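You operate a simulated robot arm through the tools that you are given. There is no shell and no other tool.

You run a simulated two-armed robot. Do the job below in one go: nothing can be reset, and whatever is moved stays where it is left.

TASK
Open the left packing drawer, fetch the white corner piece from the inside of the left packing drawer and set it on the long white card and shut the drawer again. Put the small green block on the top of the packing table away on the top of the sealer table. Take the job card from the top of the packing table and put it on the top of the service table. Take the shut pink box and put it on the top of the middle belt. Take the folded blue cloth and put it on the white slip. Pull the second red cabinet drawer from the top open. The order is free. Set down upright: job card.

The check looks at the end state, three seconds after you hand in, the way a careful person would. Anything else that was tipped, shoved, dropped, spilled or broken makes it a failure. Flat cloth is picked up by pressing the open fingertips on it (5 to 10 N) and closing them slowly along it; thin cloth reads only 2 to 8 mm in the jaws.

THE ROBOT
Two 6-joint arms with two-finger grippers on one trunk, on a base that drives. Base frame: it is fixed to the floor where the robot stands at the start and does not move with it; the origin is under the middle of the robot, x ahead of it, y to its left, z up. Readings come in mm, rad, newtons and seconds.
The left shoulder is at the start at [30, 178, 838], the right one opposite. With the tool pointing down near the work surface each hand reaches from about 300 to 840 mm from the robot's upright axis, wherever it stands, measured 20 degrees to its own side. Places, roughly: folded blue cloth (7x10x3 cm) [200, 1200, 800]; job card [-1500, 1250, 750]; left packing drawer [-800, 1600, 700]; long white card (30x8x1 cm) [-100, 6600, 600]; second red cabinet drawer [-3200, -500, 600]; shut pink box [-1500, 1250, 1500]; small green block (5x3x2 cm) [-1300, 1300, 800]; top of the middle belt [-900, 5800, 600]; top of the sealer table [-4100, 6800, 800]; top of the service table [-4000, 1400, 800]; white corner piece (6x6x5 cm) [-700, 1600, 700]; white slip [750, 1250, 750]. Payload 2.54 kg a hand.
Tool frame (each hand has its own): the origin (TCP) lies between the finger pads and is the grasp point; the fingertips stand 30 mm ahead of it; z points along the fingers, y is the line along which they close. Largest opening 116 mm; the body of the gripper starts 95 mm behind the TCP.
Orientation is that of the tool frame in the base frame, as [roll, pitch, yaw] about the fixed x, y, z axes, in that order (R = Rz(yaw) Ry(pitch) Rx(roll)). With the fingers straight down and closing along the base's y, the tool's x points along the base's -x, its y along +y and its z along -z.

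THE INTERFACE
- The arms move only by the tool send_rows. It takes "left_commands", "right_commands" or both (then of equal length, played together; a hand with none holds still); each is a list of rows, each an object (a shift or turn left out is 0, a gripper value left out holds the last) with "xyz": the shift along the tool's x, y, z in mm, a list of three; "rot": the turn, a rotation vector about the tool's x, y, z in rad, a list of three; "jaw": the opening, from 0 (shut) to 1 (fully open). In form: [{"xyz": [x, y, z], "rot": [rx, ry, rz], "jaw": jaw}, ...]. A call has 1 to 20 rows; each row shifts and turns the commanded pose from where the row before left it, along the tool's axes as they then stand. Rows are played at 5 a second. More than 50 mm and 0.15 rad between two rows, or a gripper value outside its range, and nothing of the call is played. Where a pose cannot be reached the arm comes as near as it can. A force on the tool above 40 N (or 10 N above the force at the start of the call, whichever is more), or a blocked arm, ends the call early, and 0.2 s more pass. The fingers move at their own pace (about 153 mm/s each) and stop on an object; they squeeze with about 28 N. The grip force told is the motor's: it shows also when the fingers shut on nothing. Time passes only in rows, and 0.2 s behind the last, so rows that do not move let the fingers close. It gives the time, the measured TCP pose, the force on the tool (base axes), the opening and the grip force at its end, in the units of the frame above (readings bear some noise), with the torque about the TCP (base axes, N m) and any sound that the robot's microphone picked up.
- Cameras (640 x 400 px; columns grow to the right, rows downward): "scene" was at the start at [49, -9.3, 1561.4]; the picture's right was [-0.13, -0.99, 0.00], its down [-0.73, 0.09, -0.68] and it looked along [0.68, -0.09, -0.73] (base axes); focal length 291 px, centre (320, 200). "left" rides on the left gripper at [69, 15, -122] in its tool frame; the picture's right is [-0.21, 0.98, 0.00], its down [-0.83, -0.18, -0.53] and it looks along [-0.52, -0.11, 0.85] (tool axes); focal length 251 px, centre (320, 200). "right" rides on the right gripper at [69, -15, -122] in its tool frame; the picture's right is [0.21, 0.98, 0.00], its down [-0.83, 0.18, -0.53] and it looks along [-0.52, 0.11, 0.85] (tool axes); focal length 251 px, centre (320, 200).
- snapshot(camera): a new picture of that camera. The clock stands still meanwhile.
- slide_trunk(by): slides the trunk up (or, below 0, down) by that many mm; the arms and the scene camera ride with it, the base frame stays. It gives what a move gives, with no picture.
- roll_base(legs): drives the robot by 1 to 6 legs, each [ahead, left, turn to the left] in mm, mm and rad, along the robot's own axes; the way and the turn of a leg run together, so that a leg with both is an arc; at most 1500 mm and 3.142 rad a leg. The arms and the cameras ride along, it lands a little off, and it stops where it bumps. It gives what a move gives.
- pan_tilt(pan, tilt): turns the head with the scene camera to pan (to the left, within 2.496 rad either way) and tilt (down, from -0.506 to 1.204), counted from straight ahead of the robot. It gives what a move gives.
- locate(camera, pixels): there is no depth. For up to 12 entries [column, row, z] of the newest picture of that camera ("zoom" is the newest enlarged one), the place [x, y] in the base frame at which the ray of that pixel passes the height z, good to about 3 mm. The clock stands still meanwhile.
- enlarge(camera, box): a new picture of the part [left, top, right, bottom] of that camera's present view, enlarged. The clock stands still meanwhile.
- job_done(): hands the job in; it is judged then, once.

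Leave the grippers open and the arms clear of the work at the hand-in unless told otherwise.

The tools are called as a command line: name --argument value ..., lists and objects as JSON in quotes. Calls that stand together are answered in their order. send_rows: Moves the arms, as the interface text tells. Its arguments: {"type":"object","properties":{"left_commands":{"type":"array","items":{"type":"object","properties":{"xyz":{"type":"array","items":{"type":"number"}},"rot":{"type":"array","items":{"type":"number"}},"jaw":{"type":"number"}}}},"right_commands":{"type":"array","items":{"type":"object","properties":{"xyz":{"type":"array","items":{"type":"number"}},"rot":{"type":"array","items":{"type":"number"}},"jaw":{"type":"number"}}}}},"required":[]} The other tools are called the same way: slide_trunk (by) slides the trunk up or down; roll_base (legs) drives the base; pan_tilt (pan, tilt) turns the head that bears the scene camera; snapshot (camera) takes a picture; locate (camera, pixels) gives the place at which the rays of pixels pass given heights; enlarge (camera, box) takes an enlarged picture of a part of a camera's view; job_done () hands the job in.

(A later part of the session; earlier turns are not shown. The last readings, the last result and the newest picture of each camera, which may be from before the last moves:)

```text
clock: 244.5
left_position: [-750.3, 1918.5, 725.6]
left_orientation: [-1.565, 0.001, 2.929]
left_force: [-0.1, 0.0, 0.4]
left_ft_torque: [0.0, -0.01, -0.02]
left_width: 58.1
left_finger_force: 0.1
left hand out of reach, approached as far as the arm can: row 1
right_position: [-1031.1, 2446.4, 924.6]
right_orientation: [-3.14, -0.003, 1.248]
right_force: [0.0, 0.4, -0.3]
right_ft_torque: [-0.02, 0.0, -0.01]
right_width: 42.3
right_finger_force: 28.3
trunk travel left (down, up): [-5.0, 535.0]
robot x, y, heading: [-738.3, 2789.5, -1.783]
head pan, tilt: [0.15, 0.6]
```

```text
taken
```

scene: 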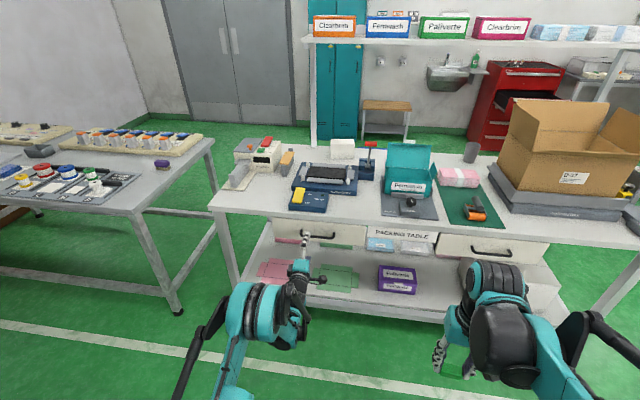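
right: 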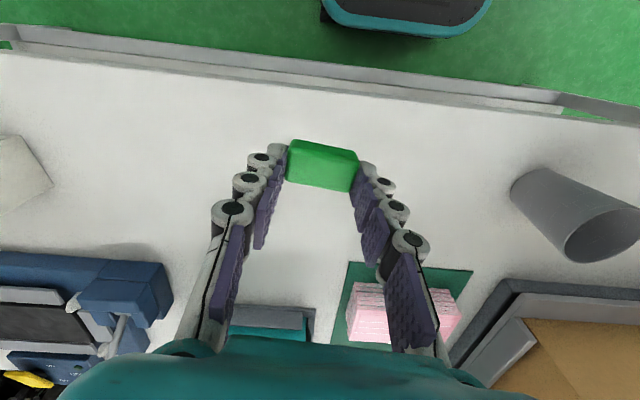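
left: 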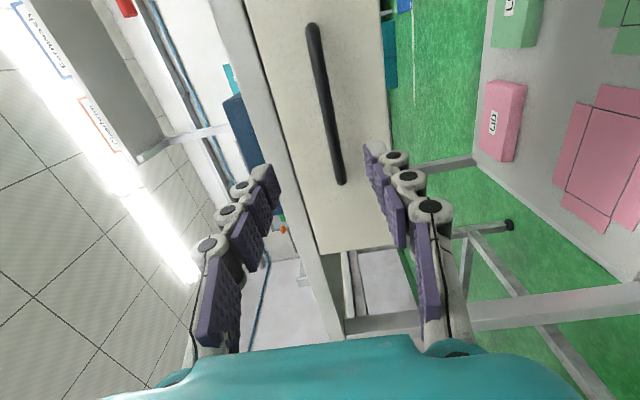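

The bar is 11.5 mm below the axis now. I lower it while extending 25 mm.

send_rows --left_commands '[{"xyz": [0, 0, 25]}, {"xyz": [3, 11, 0]}, {}]'

snapshot --camera "left"

```text
clock: 245.3
left_position: [-758.6, 1894.6, 714.0]
left_orientation: [-1.564, 0.0, 2.928]
left_force: [-0.7, -0.2, 0.7]
left_ft_torque: [0.0, 0.0, 0.03]
left_width: 57.9
left_finger_force: 0.1
right_position: [-1029.3, 2447.5, 924.9]
right_orientation: [-3.139, -0.003, 1.248]
right_force: [-0.1, -0.2, -0.4]
right_ft_torque: [0.01, -0.03, 0.03]
right_width: 42.2
right_finger_force: 27.9
trunk travel left (down, up): [-5.0, 535.0]
robot x, y, heading: [-741.7, 2791.6, -1.779]
head pan, tilt: [0.15, 0.6]
```

```text
taken
```

left: 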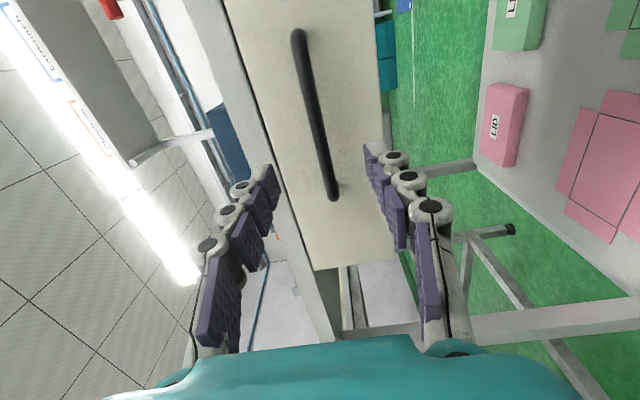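

The bar is exactly on the axis, about 107 mm ahead of the TCP. I drive the base 60 mm ahead.

roll_base --legs '[[60, 0, 0]]'

snapshot --camera "left"

```text
clock: 246.3
left_position: [-771.1, 1834.3, 713.5]
left_orientation: [-1.567, 0.002, 2.927]
left_force: [0.3, -0.8, 0.4]
left_ft_torque: [-0.05, -0.01, 0.02]
left_width: 58.1
left_finger_force: 0.0
right_position: [-1044.3, 2386.4, 924.5]
right_orientation: [-3.138, -0.003, 1.248]
right_force: [-0.2, -0.3, -0.2]
right_ft_torque: [0.06, 0.0, -0.02]
right_width: 42.3
right_finger_force: 27.9
trunk travel left (down, up): [-5.0, 535.0]
robot x, y, heading: [-751.3, 2728.1, -1.783]
head pan, tilt: [0.15, 0.6]
```

```text
taken
```

left: 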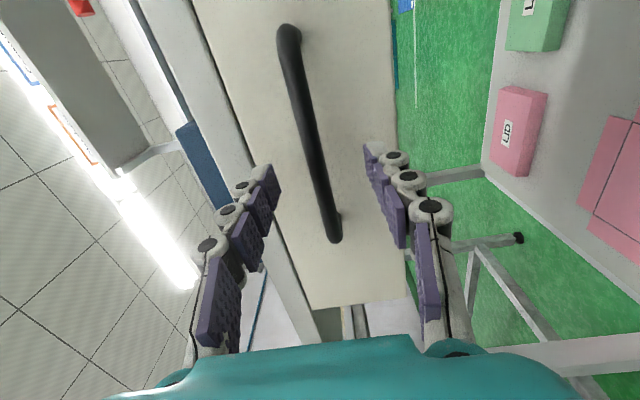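

The bar is about 42 mm ahead now. I drive 17 mm more.

roll_base --legs '[[17, 0, 0]]'

snapshot --camera "left"

```text
clock: 247.1
left_position: [-774.7, 1818.2, 713.5]
left_orientation: [-1.565, 0.001, 2.928]
left_force: [0.4, -0.4, -0.3]
left_ft_torque: [-0.05, 0.0, -0.02]
left_width: 57.9
left_finger_force: 0.1
right_position: [-1046.9, 2371.2, 924.7]
right_orientation: [-3.139, -0.004, 1.248]
right_force: [-0.6, -1.0, -0.3]
right_ft_torque: [0.07, 0.02, 0.02]
right_width: 42.3
right_finger_force: 27.5
trunk travel left (down, up): [-5.0, 535.0]
robot x, y, heading: [-758.6, 2715.3, -1.776]
head pan, tilt: [0.15, 0.6]
```

```text
taken
```

left: 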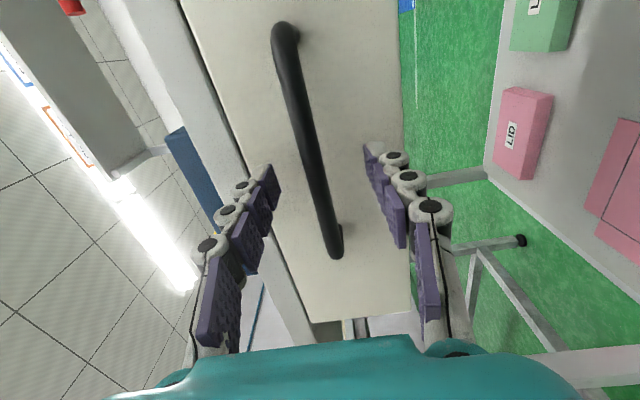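

Now I close on the bar slowly.

send_rows --left_commands '[{"jaw": 0.4}, {"jaw": 0.3}, {"jaw": 0.22}, {"jaw": 0.15}, {"jaw": 0.08}, {"jaw": 0.0}, {}]'

snapshot --camera "left"

```text
clock: 248.7
left_position: [-774.6, 1818.3, 713.9]
left_orientation: [-1.563, 0.003, 2.927]
left_force: [-0.2, -1.0, 4.2]
left_ft_torque: [-0.02, 0.09, 0.06]
left_width: 10.6
left_finger_force: 38.0
right_position: [-1047.6, 2371.4, 924.6]
right_orientation: [-3.14, -0.003, 1.247]
right_force: [-0.3, 0.1, -0.1]
right_ft_torque: [-0.01, -0.03, -0.02]
right_width: 42.6
right_finger_force: 28.2
trunk travel left (down, up): [-5.0, 535.0]
robot x, y, heading: [-755.1, 2713.5, -1.778]
head pan, tilt: [0.15, 0.6]
```

```text
taken
```

left: 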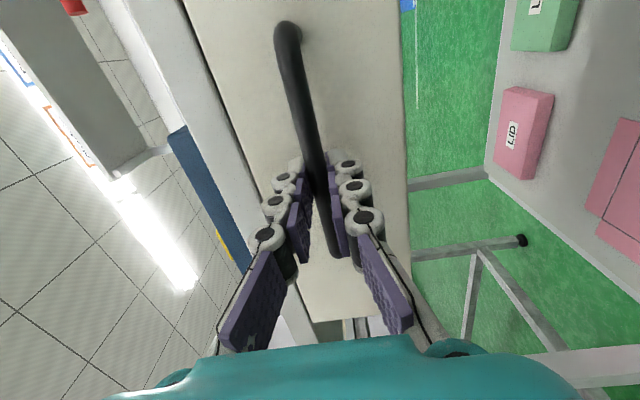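

The bar is held (10.6 mm). I pull by driving back 120 mm.

roll_base --legs '[[-120, 0, 0]]'

snapshot --camera "scene"

```text
clock: 250.0
left_position: [-751.0, 1929.7, 714.3]
left_orientation: [-1.564, 0.004, 2.924]
left_force: [-1.6, -1.2, 20.5]
left_ft_torque: [-0.16, 0.14, 0.28]
left_width: 10.7
left_finger_force: 38.2
right_position: [-1022.5, 2481.8, 924.8]
right_orientation: [-3.141, -0.002, 1.25]
right_force: [0.3, 0.3, -0.5]
right_ft_torque: [-0.01, 0.03, 0.02]
right_width: 42.5
right_finger_force: 27.4
trunk travel left (down, up): [-5.0, 535.0]
robot x, y, heading: [-732.5, 2827.4, -1.782]
head pan, tilt: [0.15, 0.6]
stopped in leg 1: the force on the tool passed its limit at 46 N (the readings are from after the stop); the commanded pose is now the measured one
```

```text
taken
```

scene: 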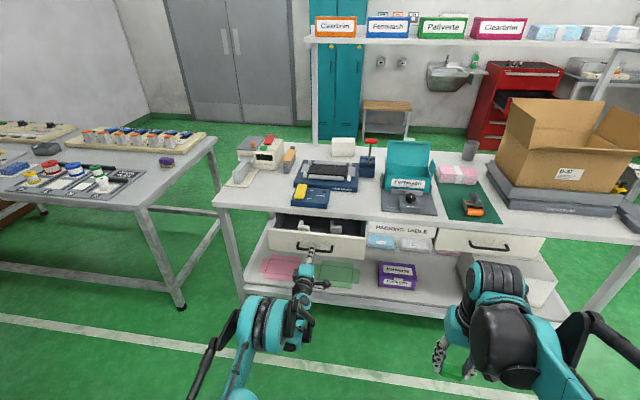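

The drawer is out by about 112 mm; white pieces are visible inside. There is a 20 N upward force on the hand; I yield 2 mm upward and then pull on more gently.

send_rows --left_commands '[{"xyz": [0, -2, 0]}, {}]'

enlarge --camera "scene" --box '[240, 190, 400, 290]'

```text
clock: 250.6
left_position: [-751.2, 1928.7, 715.9]
left_orientation: [-1.568, 0.002, 2.923]
left_force: [-2.9, -0.9, 12.9]
left_ft_torque: [-0.13, 0.11, 0.39]
left_width: 10.6
left_finger_force: 37.9
right_position: [-1022.4, 2481.5, 925.8]
right_orientation: [3.141, -0.001, 1.249]
right_force: [0.3, -0.6, 0.2]
right_ft_torque: [-0.02, -0.03, 0.0]
right_width: 42.6
right_finger_force: 28.0
trunk travel left (down, up): [-5.0, 535.0]
robot x, y, heading: [-730.6, 2824.6, -1.783]
head pan, tilt: [0.15, 0.6]
```

```text
4.00 times, centred on (320, 240) of scene
```

zoom: 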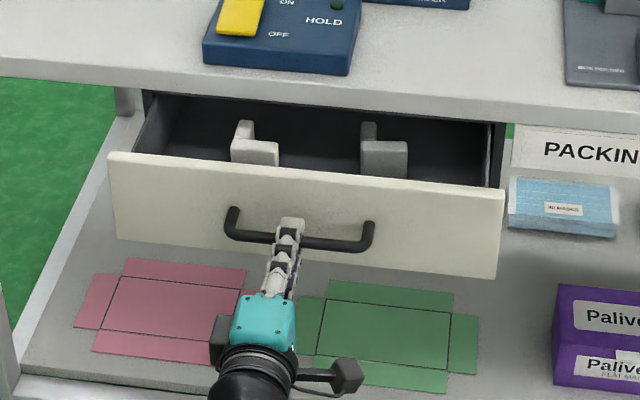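

Two L-shaped pieces are inside: the white one at zoom (255,145) on the left, a grey one on the right. I pull on by 80 mm.

roll_base --legs '[[-80, 0, 0]]'

```text
clock: 251.3
left_position: [-751.2, 1929.4, 714.9]
left_orientation: [-1.569, 0.001, 2.926]
left_force: [-0.3, 0.8, 5.6]
left_ft_torque: [-0.06, 0.05, -0.46]
left_width: 10.4
left_finger_force: 37.6
right_position: [-1022.2, 2480.7, 923.8]
right_orientation: [-3.14, -0.002, 1.249]
right_force: [-0.3, 0.0, -1.1]
right_ft_torque: [0.04, 0.03, 0.0]
right_width: 42.4
right_finger_force: 27.9
trunk travel left (down, up): [-5.0, 535.0]
robot x, y, heading: [-733.8, 2822.6, -1.782]
head pan, tilt: [0.15, 0.6]
stopped in leg 1: the robot was blocked; the commanded pose is now the measured one
```

The robot was blocked. The red bin may be right behind my base; I look backward.

pan_tilt --pan 2.49 --tilt 0.95

snapshot --camera "scene"

pan_tilt --pan -2.49 --tilt 0.95

snapshot --camera "scene"

```text
clock: 253.5
left_position: [-750.3, 1930.3, 715.2]
left_orientation: [-1.567, 0.0, 2.924]
left_force: [-0.8, 0.2, 8.6]
left_ft_torque: [-0.08, 0.1, 0.01]
left_width: 10.7
left_finger_force: 37.7
right_position: [-1022.7, 2481.0, 925.1]
right_orientation: [-3.139, -0.002, 1.248]
right_force: [-0.3, 0.6, -0.5]
right_ft_torque: [-0.01, -0.04, 0.01]
right_width: 42.4
right_finger_force: 28.0
trunk travel left (down, up): [-5.0, 535.0]
robot x, y, heading: [-734.4, 2825.3, -1.782]
head pan, tilt: [2.491, 0.949]
```

```text
taken
```

scene: 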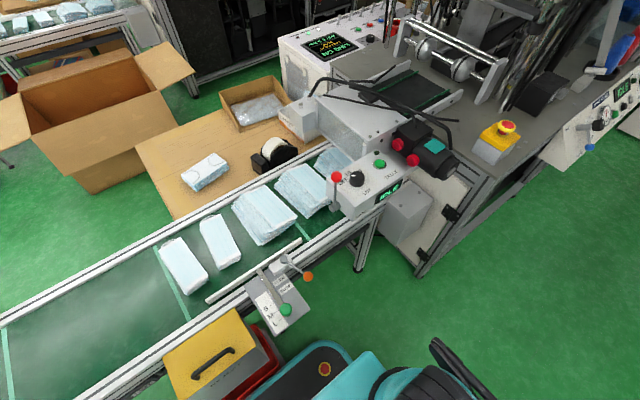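

```text
clock: 257.4
left_position: [-751.3, 1929.2, 713.4]
left_orientation: [-1.567, 0.001, 2.925]
left_force: [-1.4, -0.6, 9.3]
left_ft_torque: [-0.09, 0.11, 0.01]
left_width: 10.7
left_finger_force: 37.9
right_position: [-1022.8, 2480.9, 925.5]
right_orientation: [-3.139, -0.002, 1.251]
right_force: [-0.3, -0.6, -0.7]
right_ft_torque: [0.01, -0.01, 0.02]
right_width: 42.7
right_finger_force: 28.1
trunk travel left (down, up): [-5.0, 535.0]
robot x, y, heading: [-733.6, 2823.1, -1.779]
head pan, tilt: [-2.491, 0.949]
```

```text
taken
```

scene: 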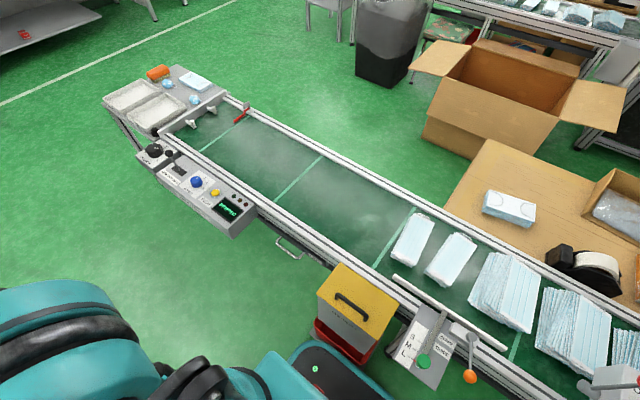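

My base's rear touches or nearly touches the red bin, so I cannot back up further here. The drawer is out about 112 mm. I open the fingers and slide the hand sideways off the handle.

send_rows --left_commands '[{"jaw": 0.15}, {"jaw": 0.3}, {"jaw": 0.5}, {"jaw": 0.75}, {"jaw": 1.0}, {}]'

snapshot --camera "left"

```text
clock: 258.8
left_position: [-750.5, 1927.7, 714.0]
left_orientation: [-1.568, 0.003, 2.927]
left_force: [-0.3, -0.4, 1.0]
left_ft_torque: [0.0, 0.03, 0.01]
left_width: 116.1
left_finger_force: 0.1
right_position: [-1022.8, 2479.4, 924.5]
right_orientation: [-3.14, -0.004, 1.249]
right_force: [0.0, 0.1, -0.7]
right_ft_torque: [0.01, 0.01, 0.02]
right_width: 42.5
right_finger_force: 27.8
trunk travel left (down, up): [-5.0, 535.0]
robot x, y, heading: [-735.6, 2825.6, -1.782]
head pan, tilt: [-2.491, 0.949]
```

```text
taken
```

left: 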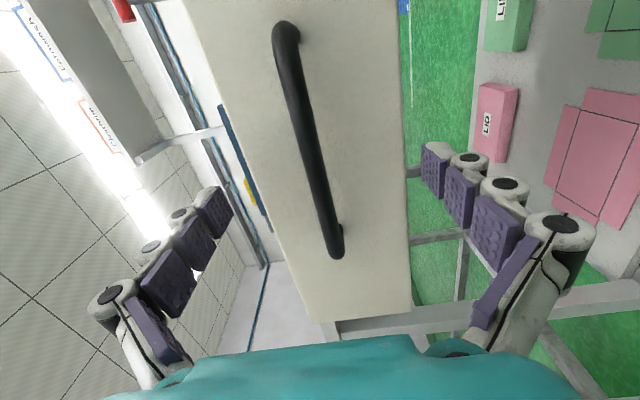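

Now I slide the hand 95 mm to the left, past the handle's end, then check.

send_rows --left_commands '[{"xyz": [-32, 0, 0]}, {"xyz": [-32, 0, 0]}, {"xyz": [-31, 0, 0]}]'

snapshot --camera "left"

```text
clock: 259.6
left_position: [-660.3, 1908.7, 714.4]
left_orientation: [-1.567, -0.002, 2.925]
left_force: [-0.9, -1.3, -0.1]
left_ft_torque: [0.02, -0.01, 0.01]
left_width: 116.2
left_finger_force: 0.1
right_position: [-1021.8, 2479.2, 924.0]
right_orientation: [-3.141, -0.005, 1.25]
right_force: [-0.3, 0.5, -0.2]
right_ft_torque: [-0.01, 0.03, -0.02]
right_width: 42.2
right_finger_force: 27.8
trunk travel left (down, up): [-5.0, 535.0]
robot x, y, heading: [-734.9, 2823.3, -1.781]
head pan, tilt: [-2.491, 0.949]
```

```text
taken
```

left: 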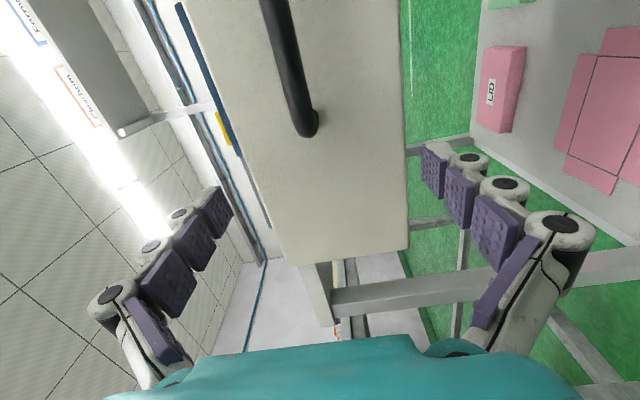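

The hand is clear of the handle by about 25 mm. I raise it and roll it back.

send_rows --left_commands '[{"xyz": [0, -44, 0]}, {"xyz": [0, -44, 0]}, {"xyz": [0, -44, 0]}, {"xyz": [0, -44, 0]}, {"xyz": [0, -44, 0]}, {"rot": [0, 0, 0.1428]}, {"rot": [0, 0, 0.1428]}, {"rot": [0, 0, 0.1428]}, {"rot": [0, 0, 0.1428]}, {"rot": [0, 0, 0.1428]}, {"rot": [0, 0, 0.1428]}, {"rot": [0, 0, 0.1428]}, {"rot": [0, 0, 0.1428]}, {"rot": [0, 0, 0.1428]}, {"rot": [0, 0, 0.1428]}, {"rot": [0, 0, 0.1428]}]'

roll_base --legs '[[60, 0, 0]]'

send_rows --left_commands '[{"xyz": [29, 0, -30], "rot": [0, 0.1428, 0]}, {"xyz": [29, 0, -30], "rot": [0, 0.1428, 0]}, {"xyz": [29, 0, -25], "rot": [0, 0.1428, 0]}, {"xyz": [29, 0, -20], "rot": [0, 0.1428, 0]}, {"xyz": [29, 0, -10], "rot": [0, 0.1428, 0]}, {"xyz": [29, 0, -10], "rot": [0, 0.1428, 0]}, {"xyz": [29, 0, -10], "rot": [0, 0.1428, 0]}, {"xyz": [29, 0, -10], "rot": [0, 0.1428, 0]}, {"xyz": [29, 0, -20], "rot": [0, 0.1428, 0]}, {"xyz": [29, 0, -20], "rot": [0, 0.1428, 0]}, {"xyz": [29, 0, -20], "rot": [0, 0.1428, 0]}]'

pan_tilt --pan 0.15 --tilt 0.7

snapshot --camera "scene"

```text
clock: 263.0
left_position: [-658.9, 1910.3, 933.7]
left_orientation: [0.868, 1.566, -0.921]
left_force: [-0.3, 0.1, -0.2]
left_ft_torque: [0.0, -0.02, -0.02]
left_width: 116.3
left_finger_force: 0.0
right_position: [-1022.6, 2480.8, 923.6]
right_orientation: [-3.139, -0.002, 1.25]
right_force: [0.6, 0.0, -0.3]
right_ft_torque: [0.0, -0.03, 0.01]
right_width: 42.3
right_finger_force: 28.2
trunk travel left (down, up): [-5.0, 535.0]
robot x, y, heading: [-731.2, 2822.8, -1.785]
head pan, tilt: [-2.491, 0.949]
```

```text
clock: 264.0
left_position: [-671.3, 1849.5, 932.7]
left_orientation: [0.65, 1.569, -1.138]
left_force: [-0.1, -0.5, 0.7]
left_ft_torque: [-0.07, 0.03, 0.01]
left_width: 116.0
left_finger_force: 0.1
right_position: [-1034.7, 2419.9, 924.8]
right_orientation: [-3.141, -0.003, 1.25]
right_force: [0.2, 0.1, -1.1]
right_ft_torque: [0.03, 0.01, 0.02]
right_width: 42.4
right_finger_force: 28.3
trunk travel left (down, up): [-5.0, 535.0]
robot x, y, heading: [-748.0, 2762.6, -1.781]
head pan, tilt: [-2.491, 0.949]
```

```text
clock: 266.4
left_position: [-598.2, 2177.0, 820.8]
left_orientation: [3.141, 0.002, 1.355]
left_force: [-0.1, 0.3, -0.1]
left_ft_torque: [0.0, 0.03, 0.01]
left_width: 115.9
left_finger_force: 0.1
right_position: [-1034.7, 2420.4, 925.5]
right_orientation: [-3.14, -0.003, 1.251]
right_force: [-0.1, -0.3, -0.3]
right_ft_torque: [0.02, 0.01, 0.03]
right_width: 42.3
right_finger_force: 27.9
trunk travel left (down, up): [-5.0, 535.0]
robot x, y, heading: [-748.0, 2769.2, -1.785]
head pan, tilt: [-2.491, 0.949]
```

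```text
clock: 268.8
left_position: [-598.9, 2176.1, 821.1]
left_orientation: [3.139, 0.004, 1.354]
left_force: [0.1, -0.4, -0.1]
left_ft_torque: [-0.02, -0.01, -0.01]
left_width: 116.0
left_finger_force: 0.1
right_position: [-1035.4, 2421.1, 924.3]
right_orientation: [-3.139, -0.003, 1.248]
right_force: [0.4, 0.4, 0.1]
right_ft_torque: [-0.03, 0.01, 0.0]
right_width: 42.5
right_finger_force: 27.7
trunk travel left (down, up): [-5.0, 535.0]
robot x, y, heading: [-746.0, 2765.1, -1.777]
head pan, tilt: [0.15, 0.7]
```

```text
taken
```

scene: 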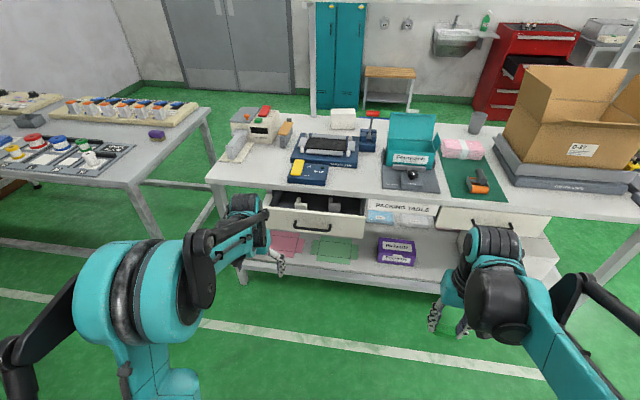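

The hand points down again. Standing nearer, I will pull the drawer further by hooking the bar from above. I raise the trunk by 45 and drive 300 mm ahead.

slide_trunk --by 45

roll_base --legs '[[300, 0, 0]]'

pan_tilt --pan 0.15 --tilt 0.95

snapshot --camera "scene"

snapshot --camera "left"

```text
clock: 269.6
left_position: [-599.1, 2175.6, 865.4]
left_orientation: [3.139, 0.005, 1.356]
left_force: [1.1, 0.6, -0.1]
left_ft_torque: [0.04, 0.04, -0.01]
left_width: 115.7
left_finger_force: 0.0
right_position: [-1035.4, 2420.6, 969.8]
right_orientation: [-3.14, -0.004, 1.249]
right_force: [-0.4, 0.5, -0.5]
right_ft_torque: [0.04, -0.01, 0.0]
right_width: 42.9
right_finger_force: 27.6
trunk travel left (down, up): [-50.0, 490.0]
robot x, y, heading: [-744.2, 2765.0, -1.78]
head pan, tilt: [0.15, 0.7]
```

```text
clock: 271.7
left_position: [-657.9, 1883.7, 864.3]
left_orientation: [3.141, 0.003, 1.356]
left_force: [0.3, 0.1, -0.8]
left_ft_torque: [0.04, -0.02, -0.01]
left_width: 116.0
left_finger_force: 0.1
right_position: [-1095.2, 2126.3, 969.3]
right_orientation: [-3.139, -0.004, 1.252]
right_force: [0.7, 0.2, -0.4]
right_ft_torque: [0.05, 0.02, 0.01]
right_width: 42.5
right_finger_force: 28.7
trunk travel left (down, up): [-50.0, 490.0]
robot x, y, heading: [-808.0, 2474.4, -1.775]
head pan, tilt: [0.15, 0.7]
```

```text
clock: 272.4
left_position: [-658.6, 1884.0, 864.7]
left_orientation: [3.14, 0.004, 1.356]
left_force: [-0.3, 0.1, -0.2]
left_ft_torque: [-0.02, 0.0, 0.01]
left_width: 116.1
left_finger_force: 0.1
right_position: [-1096.6, 2126.7, 970.5]
right_orientation: [-3.14, -0.003, 1.252]
right_force: [0.3, 0.8, 0.1]
right_ft_torque: [-0.02, 0.02, -0.01]
right_width: 42.3
right_finger_force: 28.4
trunk travel left (down, up): [-50.0, 490.0]
robot x, y, heading: [-806.6, 2473.7, -1.784]
head pan, tilt: [0.15, 0.949]
```

```text
taken
```

scene: 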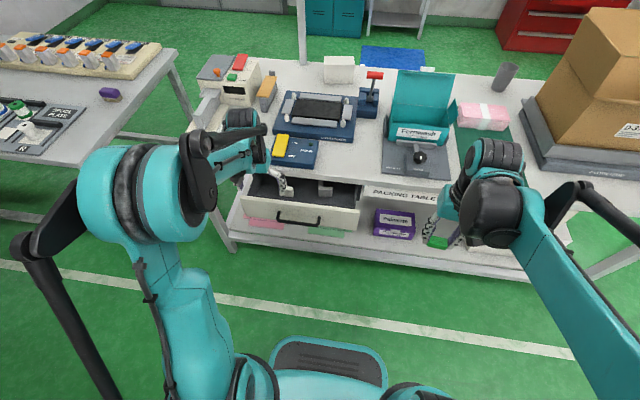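

```text
taken
```

left: 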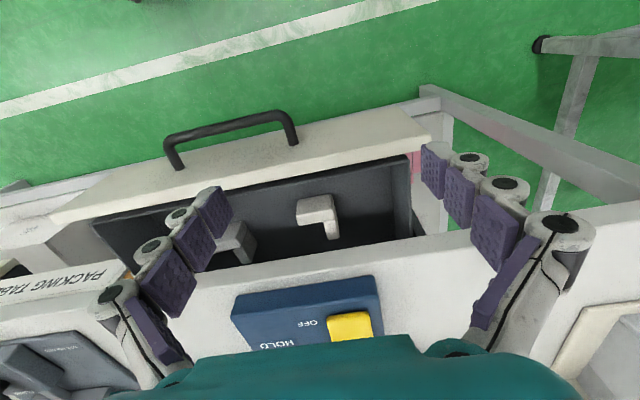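

The left camera gives a fine view from above: handle at (230,130), white L-piece at (320,212). I locate these.

locate --camera "left" --pixels '[[172, 138, 714], [290, 116, 714], [178, 168, 714], [297, 143, 714], [300, 210, 690], [335, 195, 690], [330, 238, 680], [330, 252, 785], [200, 275, 785], [60, 222, 750], [430, 138, 750]]'

enlarge --camera "left" --box '[160, 100, 400, 250]'

```text
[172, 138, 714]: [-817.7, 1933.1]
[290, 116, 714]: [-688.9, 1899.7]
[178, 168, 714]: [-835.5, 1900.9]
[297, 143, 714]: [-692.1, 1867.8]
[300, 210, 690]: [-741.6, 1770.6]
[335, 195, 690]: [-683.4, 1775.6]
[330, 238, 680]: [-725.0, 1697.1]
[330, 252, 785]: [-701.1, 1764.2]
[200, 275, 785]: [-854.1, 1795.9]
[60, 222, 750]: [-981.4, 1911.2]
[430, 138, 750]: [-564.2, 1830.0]
```

```text
2.67 times, centred on (280, 175) of left
```

zoom: 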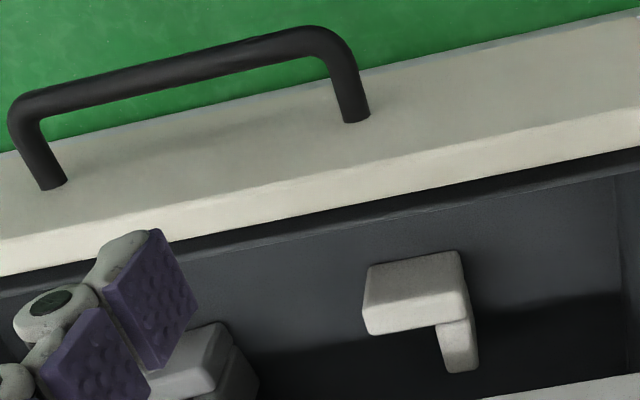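

The bar's gap is narrow, so I will instead grip the drawer's front board by its top edge, left of the handle (u≈-1005), fingers closing fore-and-aft. I turn the hand by 90 degrees and preclose to 80 mm.

send_rows --left_commands '[{"xyz": [0, 31, 0], "rot": [0, 0, -0.1428], "jaw": 0.7}, {"rot": [0, 0, -0.1428]}, {"rot": [0, 0, -0.1428]}, {"rot": [0, 0, -0.1428]}, {"rot": [0, 0, -0.1428]}, {"rot": [0, 0, -0.1428]}, {"rot": [0, 0, -0.1428]}, {"rot": [0, 0, -0.1428]}, {"rot": [0, 0, -0.1428]}, {"rot": [0, 0, -0.1428]}, {"rot": [0, 0, -0.1428]}]'

snapshot --camera "left"

snapshot --camera "scene"

```text
clock: 274.9
left_position: [-628.8, 1876.4, 865.9]
left_orientation: [-3.139, 0.003, 2.93]
left_force: [0.4, 0.5, -0.2]
left_ft_torque: [0.0, 0.02, -0.01]
left_width: 81.2
left_finger_force: 0.1
right_position: [-1096.1, 2127.9, 969.8]
right_orientation: [-3.142, -0.002, 1.25]
right_force: [0.1, 0.1, -0.1]
right_ft_torque: [-0.01, 0.01, -0.01]
right_width: 42.2
right_finger_force: 27.9
trunk travel left (down, up): [-50.0, 490.0]
robot x, y, heading: [-806.5, 2470.5, -1.78]
head pan, tilt: [0.15, 0.949]
```

```text
taken
```

left: 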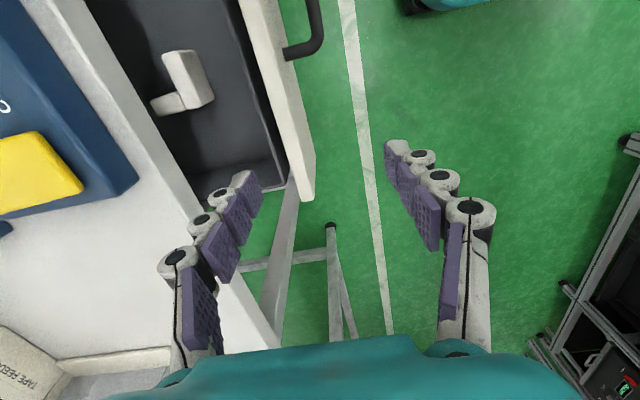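

```text
taken
```

scene: 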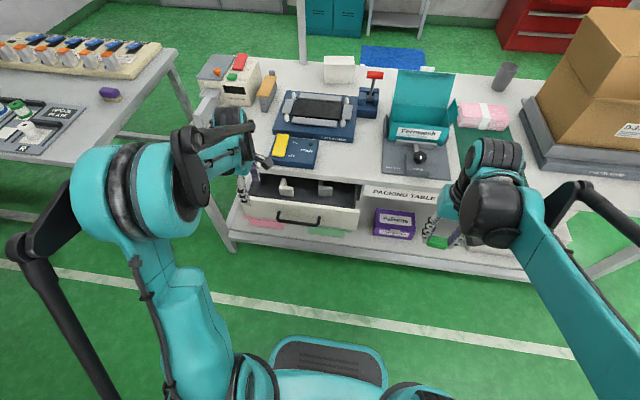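

The board's top edge is about 23 mm table-ward of the axis. I shift by that and lower to TCP 800.

send_rows --left_commands '[{"xyz": [0, -22.6, 0]}, {"xyz": [0, 0, 35]}, {"xyz": [0, 0, 31]}, {}]'

snapshot --camera "left"

```text
clock: 275.9
left_position: [-633.4, 1854.4, 800.9]
left_orientation: [-3.137, 0.0, 2.928]
left_force: [-0.6, 0.4, -0.2]
left_ft_torque: [0.02, -0.03, 0.0]
left_width: 81.4
left_finger_force: 0.1
right_position: [-1097.7, 2127.8, 969.5]
right_orientation: [-3.14, -0.003, 1.251]
right_force: [-0.1, 0.8, 0.0]
right_ft_torque: [0.01, 0.01, -0.03]
right_width: 42.4
right_finger_force: 27.8
trunk travel left (down, up): [-50.0, 490.0]
robot x, y, heading: [-804.9, 2470.5, -1.779]
head pan, tilt: [0.15, 0.949]
```

```text
taken
```

left: 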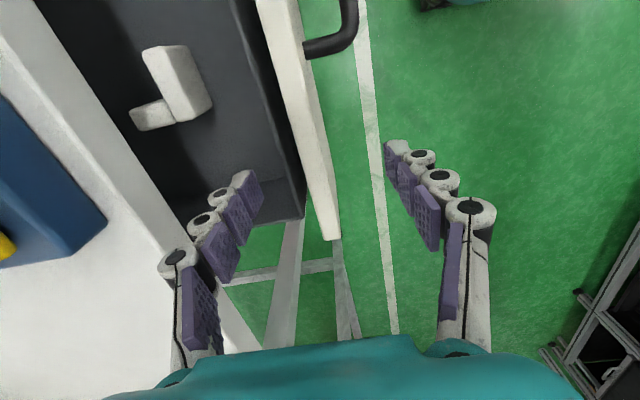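

The board lies between the fingers. I lower 24 mm more and close slowly on it.

send_rows --left_commands '[{"xyz": [0, -3, 14]}, {"xyz": [0, 0, 10]}, {"jaw": 0.55}, {"jaw": 0.42}, {"jaw": 0.32}, {"jaw": 0.24}, {"jaw": 0.16}, {"jaw": 0.08}, {"jaw": 0.0}, {}]'

snapshot --camera "left"

```text
clock: 278.1
left_position: [-634.7, 1851.2, 775.0]
left_orientation: [-3.14, 0.003, 2.927]
left_force: [-0.1, 1.9, -1.7]
left_ft_torque: [0.16, 0.03, 0.56]
left_width: 30.5
left_finger_force: 45.2
right_position: [-1096.3, 2127.6, 968.8]
right_orientation: [-3.138, -0.004, 1.252]
right_force: [0.1, -0.4, 0.2]
right_ft_torque: [0.02, -0.01, 0.01]
right_width: 42.6
right_finger_force: 28.2
trunk travel left (down, up): [-50.0, 490.0]
robot x, y, heading: [-809.2, 2470.0, -1.78]
head pan, tilt: [0.15, 0.949]
```

```text
taken
```

left: 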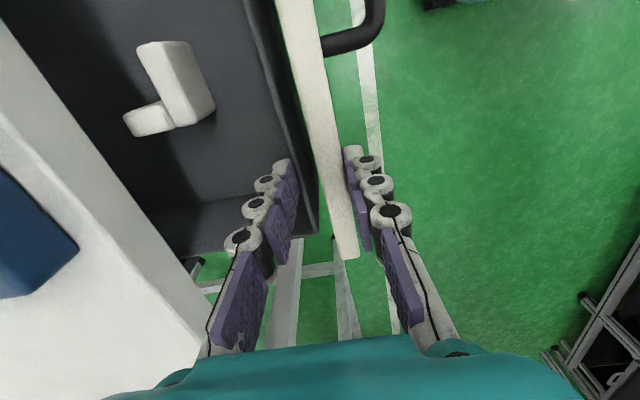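

The board is held (30.5 mm). I pull by driving the base back 60 mm.

roll_base --legs '[[-60, 0, 0]]'

snapshot --camera "left"

```text
clock: 279.0
left_position: [-622.1, 1909.8, 775.9]
left_orientation: [-3.137, 0.001, 2.926]
left_force: [-1.5, 0.9, -2.6]
left_ft_torque: [0.02, 0.19, 0.35]
left_width: 30.2
left_finger_force: 45.5
right_position: [-1085.5, 2185.5, 969.4]
right_orientation: [-3.14, -0.003, 1.253]
right_force: [0.6, -0.5, -0.5]
right_ft_torque: [-0.02, -0.01, -0.05]
right_width: 42.5
right_finger_force: 27.7
trunk travel left (down, up): [-50.0, 490.0]
robot x, y, heading: [-797.2, 2532.7, -1.777]
head pan, tilt: [0.15, 0.949]
```

```text
taken
```

left: 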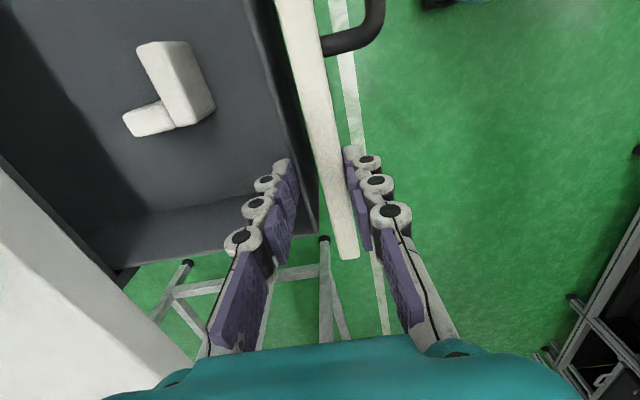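

The drawer slides out easily; the earlier stop came from the bin. I pull 90 mm more.

roll_base --legs '[[-90, 0, 0]]'

snapshot --camera "left"

snapshot --camera "scene"

```text
clock: 280.1
left_position: [-602.9, 1997.1, 775.7]
left_orientation: [-3.137, -0.002, 2.927]
left_force: [0.7, 0.8, -3.2]
left_ft_torque: [0.09, 0.34, 0.41]
left_width: 30.4
left_finger_force: 45.4
right_position: [-1065.0, 2273.4, 969.8]
right_orientation: [-3.138, -0.003, 1.253]
right_force: [1.1, -0.1, 0.2]
right_ft_torque: [0.02, -0.01, 0.04]
right_width: 42.7
right_finger_force: 28.3
trunk travel left (down, up): [-50.0, 490.0]
robot x, y, heading: [-780.2, 2612.8, -1.779]
head pan, tilt: [0.15, 0.949]
```

```text
taken
```

left: 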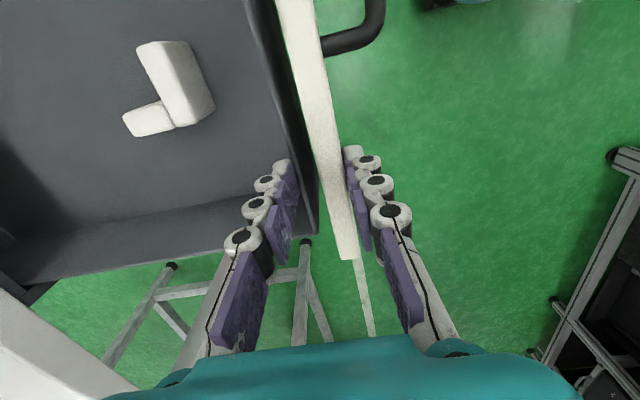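

```text
taken
```

scene: 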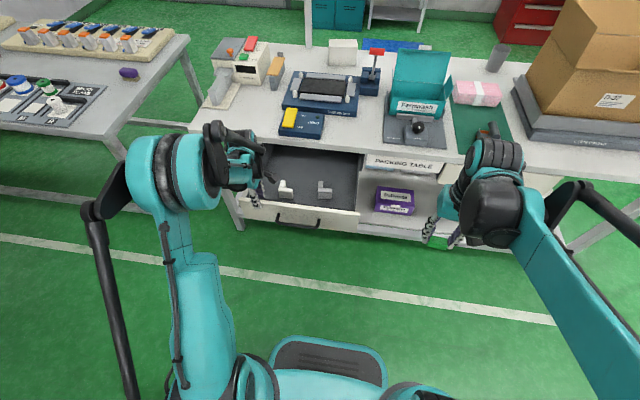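

The drawer is out about 260 mm; both pieces lie in the open. I release the board and raise the hand.

send_rows --left_commands '[{"jaw": 0.35}, {"jaw": 0.5}, {"jaw": 0.65}, {"xyz": [0, 0, -30]}, {"xyz": [0, 0, -40]}, {"xyz": [0, 0, -40], "jaw": 1.0}, {}]'

snapshot --camera "left"

enlarge --camera "scene" --box '[240, 140, 380, 228]'

```text
clock: 281.7
left_position: [-603.5, 1997.7, 885.9]
left_orientation: [-3.137, 0.0, 2.927]
left_force: [-0.7, 0.4, 0.1]
left_ft_torque: [0.02, 0.03, -0.02]
left_width: 116.0
left_finger_force: 0.0
right_position: [-1066.2, 2273.2, 968.3]
right_orientation: [-3.141, -0.004, 1.253]
right_force: [0.4, -0.3, 0.4]
right_ft_torque: [0.01, 0.02, 0.01]
right_width: 42.4
right_finger_force: 26.9
trunk travel left (down, up): [-50.0, 490.0]
robot x, y, heading: [-775.2, 2614.4, -1.78]
head pan, tilt: [0.15, 0.949]
```

```text
taken
```

left: 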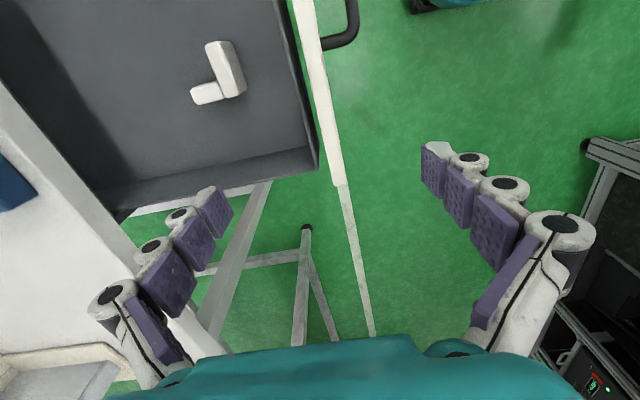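

```text
4.55 times, centred on (310, 184) of scene
```

zoom: 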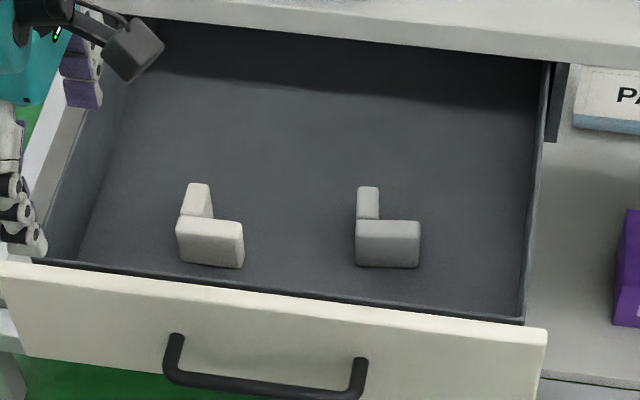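

I locate the white piece: front bottom corners in the scene zoom (181,262), (241,268), top (178,222), (243,228), and the same in the left view.

locate --camera "zoom" --pixels '[[181, 262, 670], [241, 268, 670], [178, 222, 710], [243, 230, 710], [181, 262, 650], [241, 268, 650], [182, 215, 710], [198, 184, 710], [210, 190, 710], [180, 213, 720]]'

enlarge --camera "left" --box '[160, 20, 280, 120]'

```text
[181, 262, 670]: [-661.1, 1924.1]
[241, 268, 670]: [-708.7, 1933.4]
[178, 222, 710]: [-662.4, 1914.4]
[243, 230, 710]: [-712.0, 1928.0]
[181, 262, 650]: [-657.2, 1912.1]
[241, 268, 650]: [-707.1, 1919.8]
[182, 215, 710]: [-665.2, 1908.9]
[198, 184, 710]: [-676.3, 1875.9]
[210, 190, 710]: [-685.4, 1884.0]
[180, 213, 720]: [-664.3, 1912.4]
```

```text
4.00 times, centred on (220, 70) of left
```

zoom: 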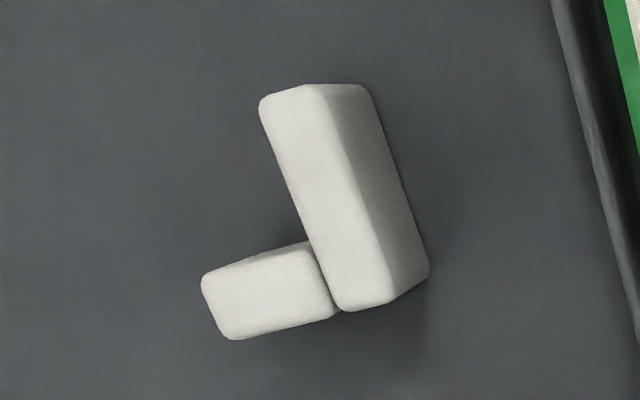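

locate --camera "zoom" --pixels '[[310, 86, 710], [390, 300, 710], [262, 100, 710], [340, 308, 710], [310, 86, 725], [390, 300, 725], [370, 92, 670], [428, 272, 670], [203, 275, 700], [235, 338, 700]]'

```text
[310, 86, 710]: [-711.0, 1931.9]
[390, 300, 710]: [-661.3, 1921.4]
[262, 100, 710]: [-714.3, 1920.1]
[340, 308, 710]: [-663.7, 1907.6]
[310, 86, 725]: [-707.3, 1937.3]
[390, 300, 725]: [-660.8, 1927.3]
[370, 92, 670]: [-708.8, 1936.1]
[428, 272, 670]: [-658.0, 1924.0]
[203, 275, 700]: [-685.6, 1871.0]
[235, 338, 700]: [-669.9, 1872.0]
```

The piece: top z≈711, bottom ≈668; its front arm is about 13 mm thick at n≈1735, leg on its left end. I will grip the front arm's free part at (-695,1921). I move over it with the fingers at 50 mm and lower to TCP 790.

send_rows --left_commands '[{"xyz": [24.5, -31.3, 0], "jaw": 0.43}, {"xyz": [24.5, -31.3, 0]}, {"xyz": [24.6, -31.4, 0]}, {"xyz": [0, 0, 40]}, {"xyz": [0, 0, 40]}, {"xyz": [0, 0, 16]}, {}]'

snapshot --camera "left"

enlarge --camera "scene" --box '[220, 120, 380, 220]'

```text
clock: 283.3
left_position: [-694.3, 1921.9, 790.7]
left_orientation: [-3.137, 0.001, 2.926]
left_force: [-0.2, -0.2, -0.1]
left_ft_torque: [0.03, -0.01, -0.03]
left_width: 49.7
left_finger_force: 0.1
right_position: [-1065.5, 2273.5, 970.9]
right_orientation: [-3.139, -0.004, 1.253]
right_force: [0.3, 0.6, -0.3]
right_ft_torque: [0.03, 0.02, -0.02]
right_width: 42.4
right_finger_force: 28.3
trunk travel left (down, up): [-50.0, 490.0]
robot x, y, heading: [-778.0, 2619.6, -1.782]
head pan, tilt: [0.15, 0.949]
```

```text
taken
```

left: 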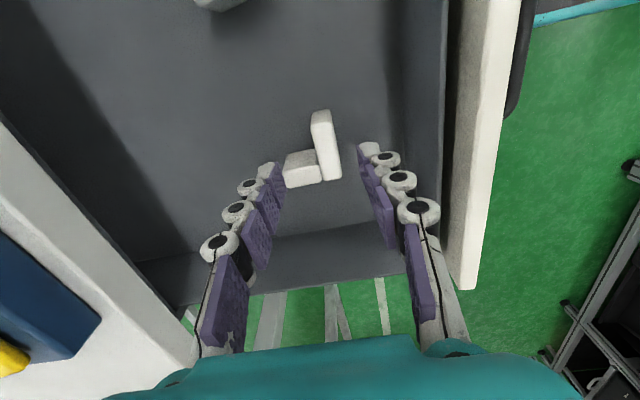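

```text
4.00 times, centred on (300, 170) of scene
```

zoom: 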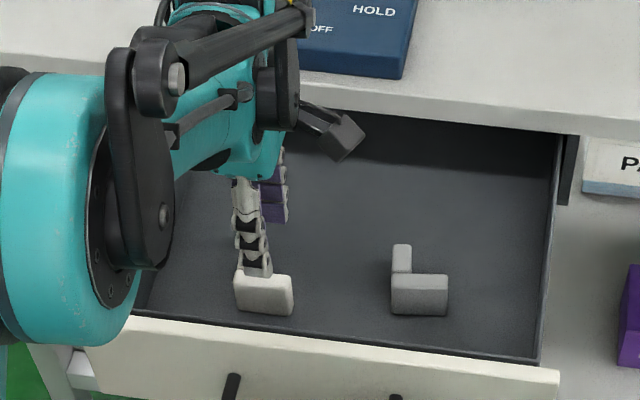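

I refine with an enlarged left view.

enlarge --camera "left" --box '[260, 90, 380, 200]'

```text
3.64 times, centred on (320, 145) of left
```

zoom: 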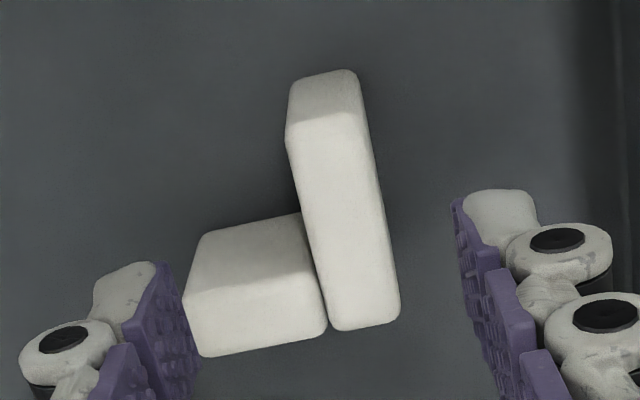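

locate --camera "zoom" --pixels '[[290, 132, 711], [362, 114, 711], [398, 318, 711], [336, 328, 711], [187, 295, 711], [310, 265, 711], [293, 85, 668], [355, 72, 668]]'

```text
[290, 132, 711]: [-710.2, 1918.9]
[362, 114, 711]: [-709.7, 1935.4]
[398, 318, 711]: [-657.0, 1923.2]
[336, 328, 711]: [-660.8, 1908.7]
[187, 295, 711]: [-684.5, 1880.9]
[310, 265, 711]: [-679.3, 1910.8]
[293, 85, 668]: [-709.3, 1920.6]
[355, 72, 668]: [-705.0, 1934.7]
```

The arm's centre is n=1737, the leg's inner side 6 mm clear of the finger. I shift 2 mm, lower to TCP 734, and close.

send_rows --left_commands '[{"xyz": [0, 2, 20]}, {"xyz": [0, 0, 20]}, {"xyz": [0, 0, 16]}, {"jaw": 0.34}, {"jaw": 0.26}, {"jaw": 0.18}, {"jaw": 0.1}, {"jaw": 0.0}, {}]'

snapshot --camera "left"

```text
clock: 285.3
left_position: [-694.1, 1923.0, 734.1]
left_orientation: [-3.138, 0.002, 2.927]
left_force: [-0.6, 0.6, 0.4]
left_ft_torque: [0.0, 0.0, 0.02]
left_width: 16.6
left_finger_force: 27.7
right_position: [-1065.2, 2273.0, 969.8]
right_orientation: [-3.139, -0.003, 1.253]
right_force: [-0.4, 0.0, 0.2]
right_ft_torque: [-0.02, -0.01, 0.03]
right_width: 42.3
right_finger_force: 28.2
trunk travel left (down, up): [-50.0, 490.0]
robot x, y, heading: [-780.5, 2618.9, -1.78]
head pan, tilt: [0.15, 0.949]
```

```text
taken
```

left: 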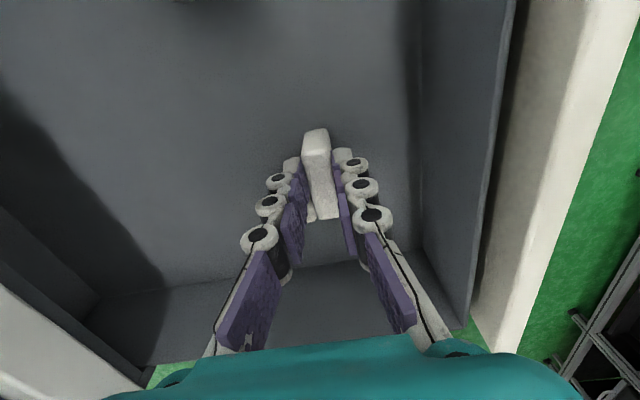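

Gripped at 16.6 mm with 27.7 N. I lift it out of the drawer.

send_rows --left_commands '[{"xyz": [0, 0, -15]}, {"xyz": [0, 0, -35]}, {"xyz": [0, 0, -40]}, {"xyz": [0, 0, -40]}, {"xyz": [0, 0, -40]}, {}]'

snapshot --camera "left"

snapshot --camera "scene"

```text
clock: 286.7
left_position: [-695.2, 1922.9, 903.8]
left_orientation: [-3.138, 0.0, 2.926]
left_force: [-0.7, 0.3, 0.7]
left_ft_torque: [-0.01, -0.03, 0.0]
left_width: 16.6
left_finger_force: 28.1
right_position: [-1065.1, 2273.0, 970.4]
right_orientation: [-3.14, -0.004, 1.253]
right_force: [-0.2, -0.3, 0.2]
right_ft_torque: [-0.01, -0.01, -0.02]
right_width: 42.2
right_finger_force: 28.2
trunk travel left (down, up): [-50.0, 490.0]
robot x, y, heading: [-774.5, 2618.9, -1.775]
head pan, tilt: [0.15, 0.949]
```

```text
taken
```

left: 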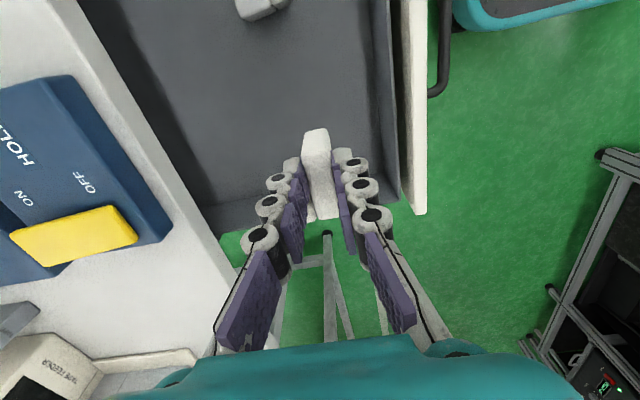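

```text
taken
```

scene: 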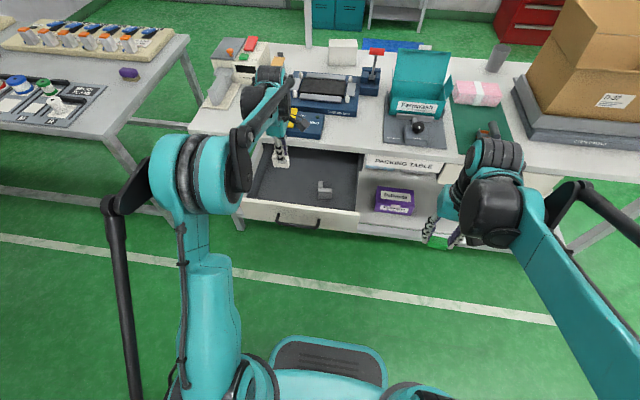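

The white piece is out. To shut the drawer I will push its handle with the right hand's fingers (block held below). First I draw the left hand back and square the right hand.

send_rows --left_commands '[{"xyz": [0, 48, -5]}, {"xyz": [0, 48, -5]}, {"xyz": [0, 48, 0]}, {"xyz": [0, 48, 0]}, {"xyz": [0, 48, 0]}, {"xyz": [0, 30, 0]}]' --right_commands '[{"rot": [0, 0, -0.108]}, {}, {}, {}, {}, {}]'

roll_base --legs '[[0, 370, 0]]'

pan_tilt --pan -0.15 --tilt 0.95

snapshot --camera "scene"

snapshot --camera "right"

```text
clock: 288.1
left_position: [-637.6, 2188.5, 913.3]
left_orientation: [-3.139, 0.001, 2.926]
left_force: [0.4, -0.3, -0.1]
left_ft_torque: [-0.01, -0.02, -0.04]
left_width: 16.5
left_finger_force: 28.5
right_position: [-1064.9, 2273.9, 969.9]
right_orientation: [-3.139, -0.004, 1.359]
right_force: [-0.1, -0.1, -0.2]
right_ft_torque: [-0.02, 0.0, 0.0]
right_width: 42.3
right_finger_force: 27.8
trunk travel left (down, up): [-50.0, 490.0]
robot x, y, heading: [-776.3, 2615.9, -1.775]
head pan, tilt: [0.15, 0.949]
```

```text
clock: 290.5
left_position: [-272.1, 2110.9, 913.1]
left_orientation: [-3.139, 0.001, 2.927]
left_force: [0.9, -0.6, -0.1]
left_ft_torque: [-0.01, 0.03, -0.01]
left_width: 16.8
left_finger_force: 28.3
right_position: [-701.6, 2196.3, 969.7]
right_orientation: [-3.138, -0.003, 1.36]
right_force: [0.4, -0.3, 0.6]
right_ft_torque: [0.02, 0.02, 0.04]
right_width: 42.6
right_finger_force: 28.1
trunk travel left (down, up): [-50.0, 490.0]
robot x, y, heading: [-415.5, 2544.3, -1.781]
head pan, tilt: [0.15, 0.949]
```

```text
clock: 291.3
left_position: [-272.0, 2111.0, 912.8]
left_orientation: [-3.139, 0.0, 2.927]
left_force: [-0.1, 0.0, -0.7]
left_ft_torque: [0.01, 0.0, -0.02]
left_width: 16.6
left_finger_force: 28.3
right_position: [-699.4, 2195.1, 969.8]
right_orientation: [-3.14, -0.001, 1.36]
right_force: [-0.5, -0.1, 0.0]
right_ft_torque: [-0.04, 0.0, -0.03]
right_width: 42.3
right_finger_force: 27.7
trunk travel left (down, up): [-50.0, 490.0]
robot x, y, heading: [-412.2, 2539.2, -1.776]
head pan, tilt: [-0.15, 0.949]
```

```text
taken
```

scene: 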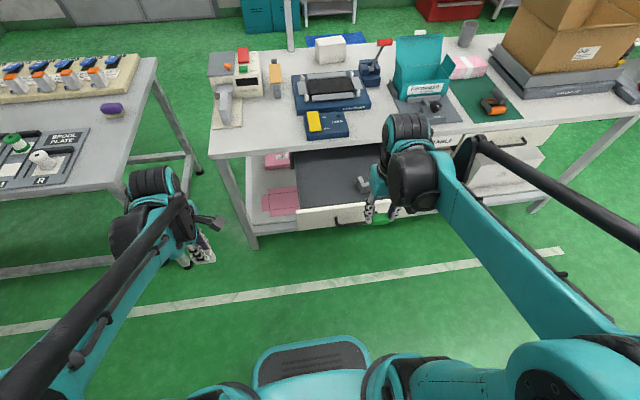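

```text
taken
```

right: 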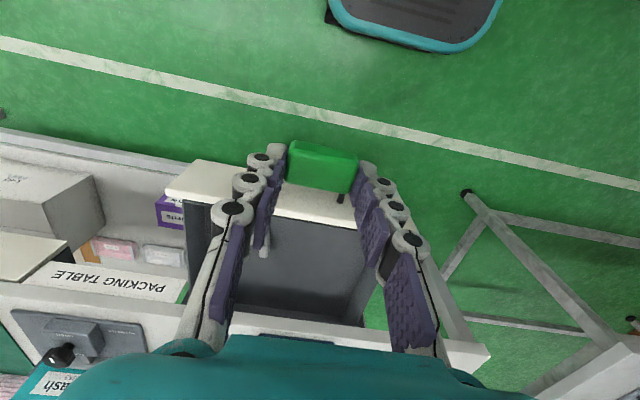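

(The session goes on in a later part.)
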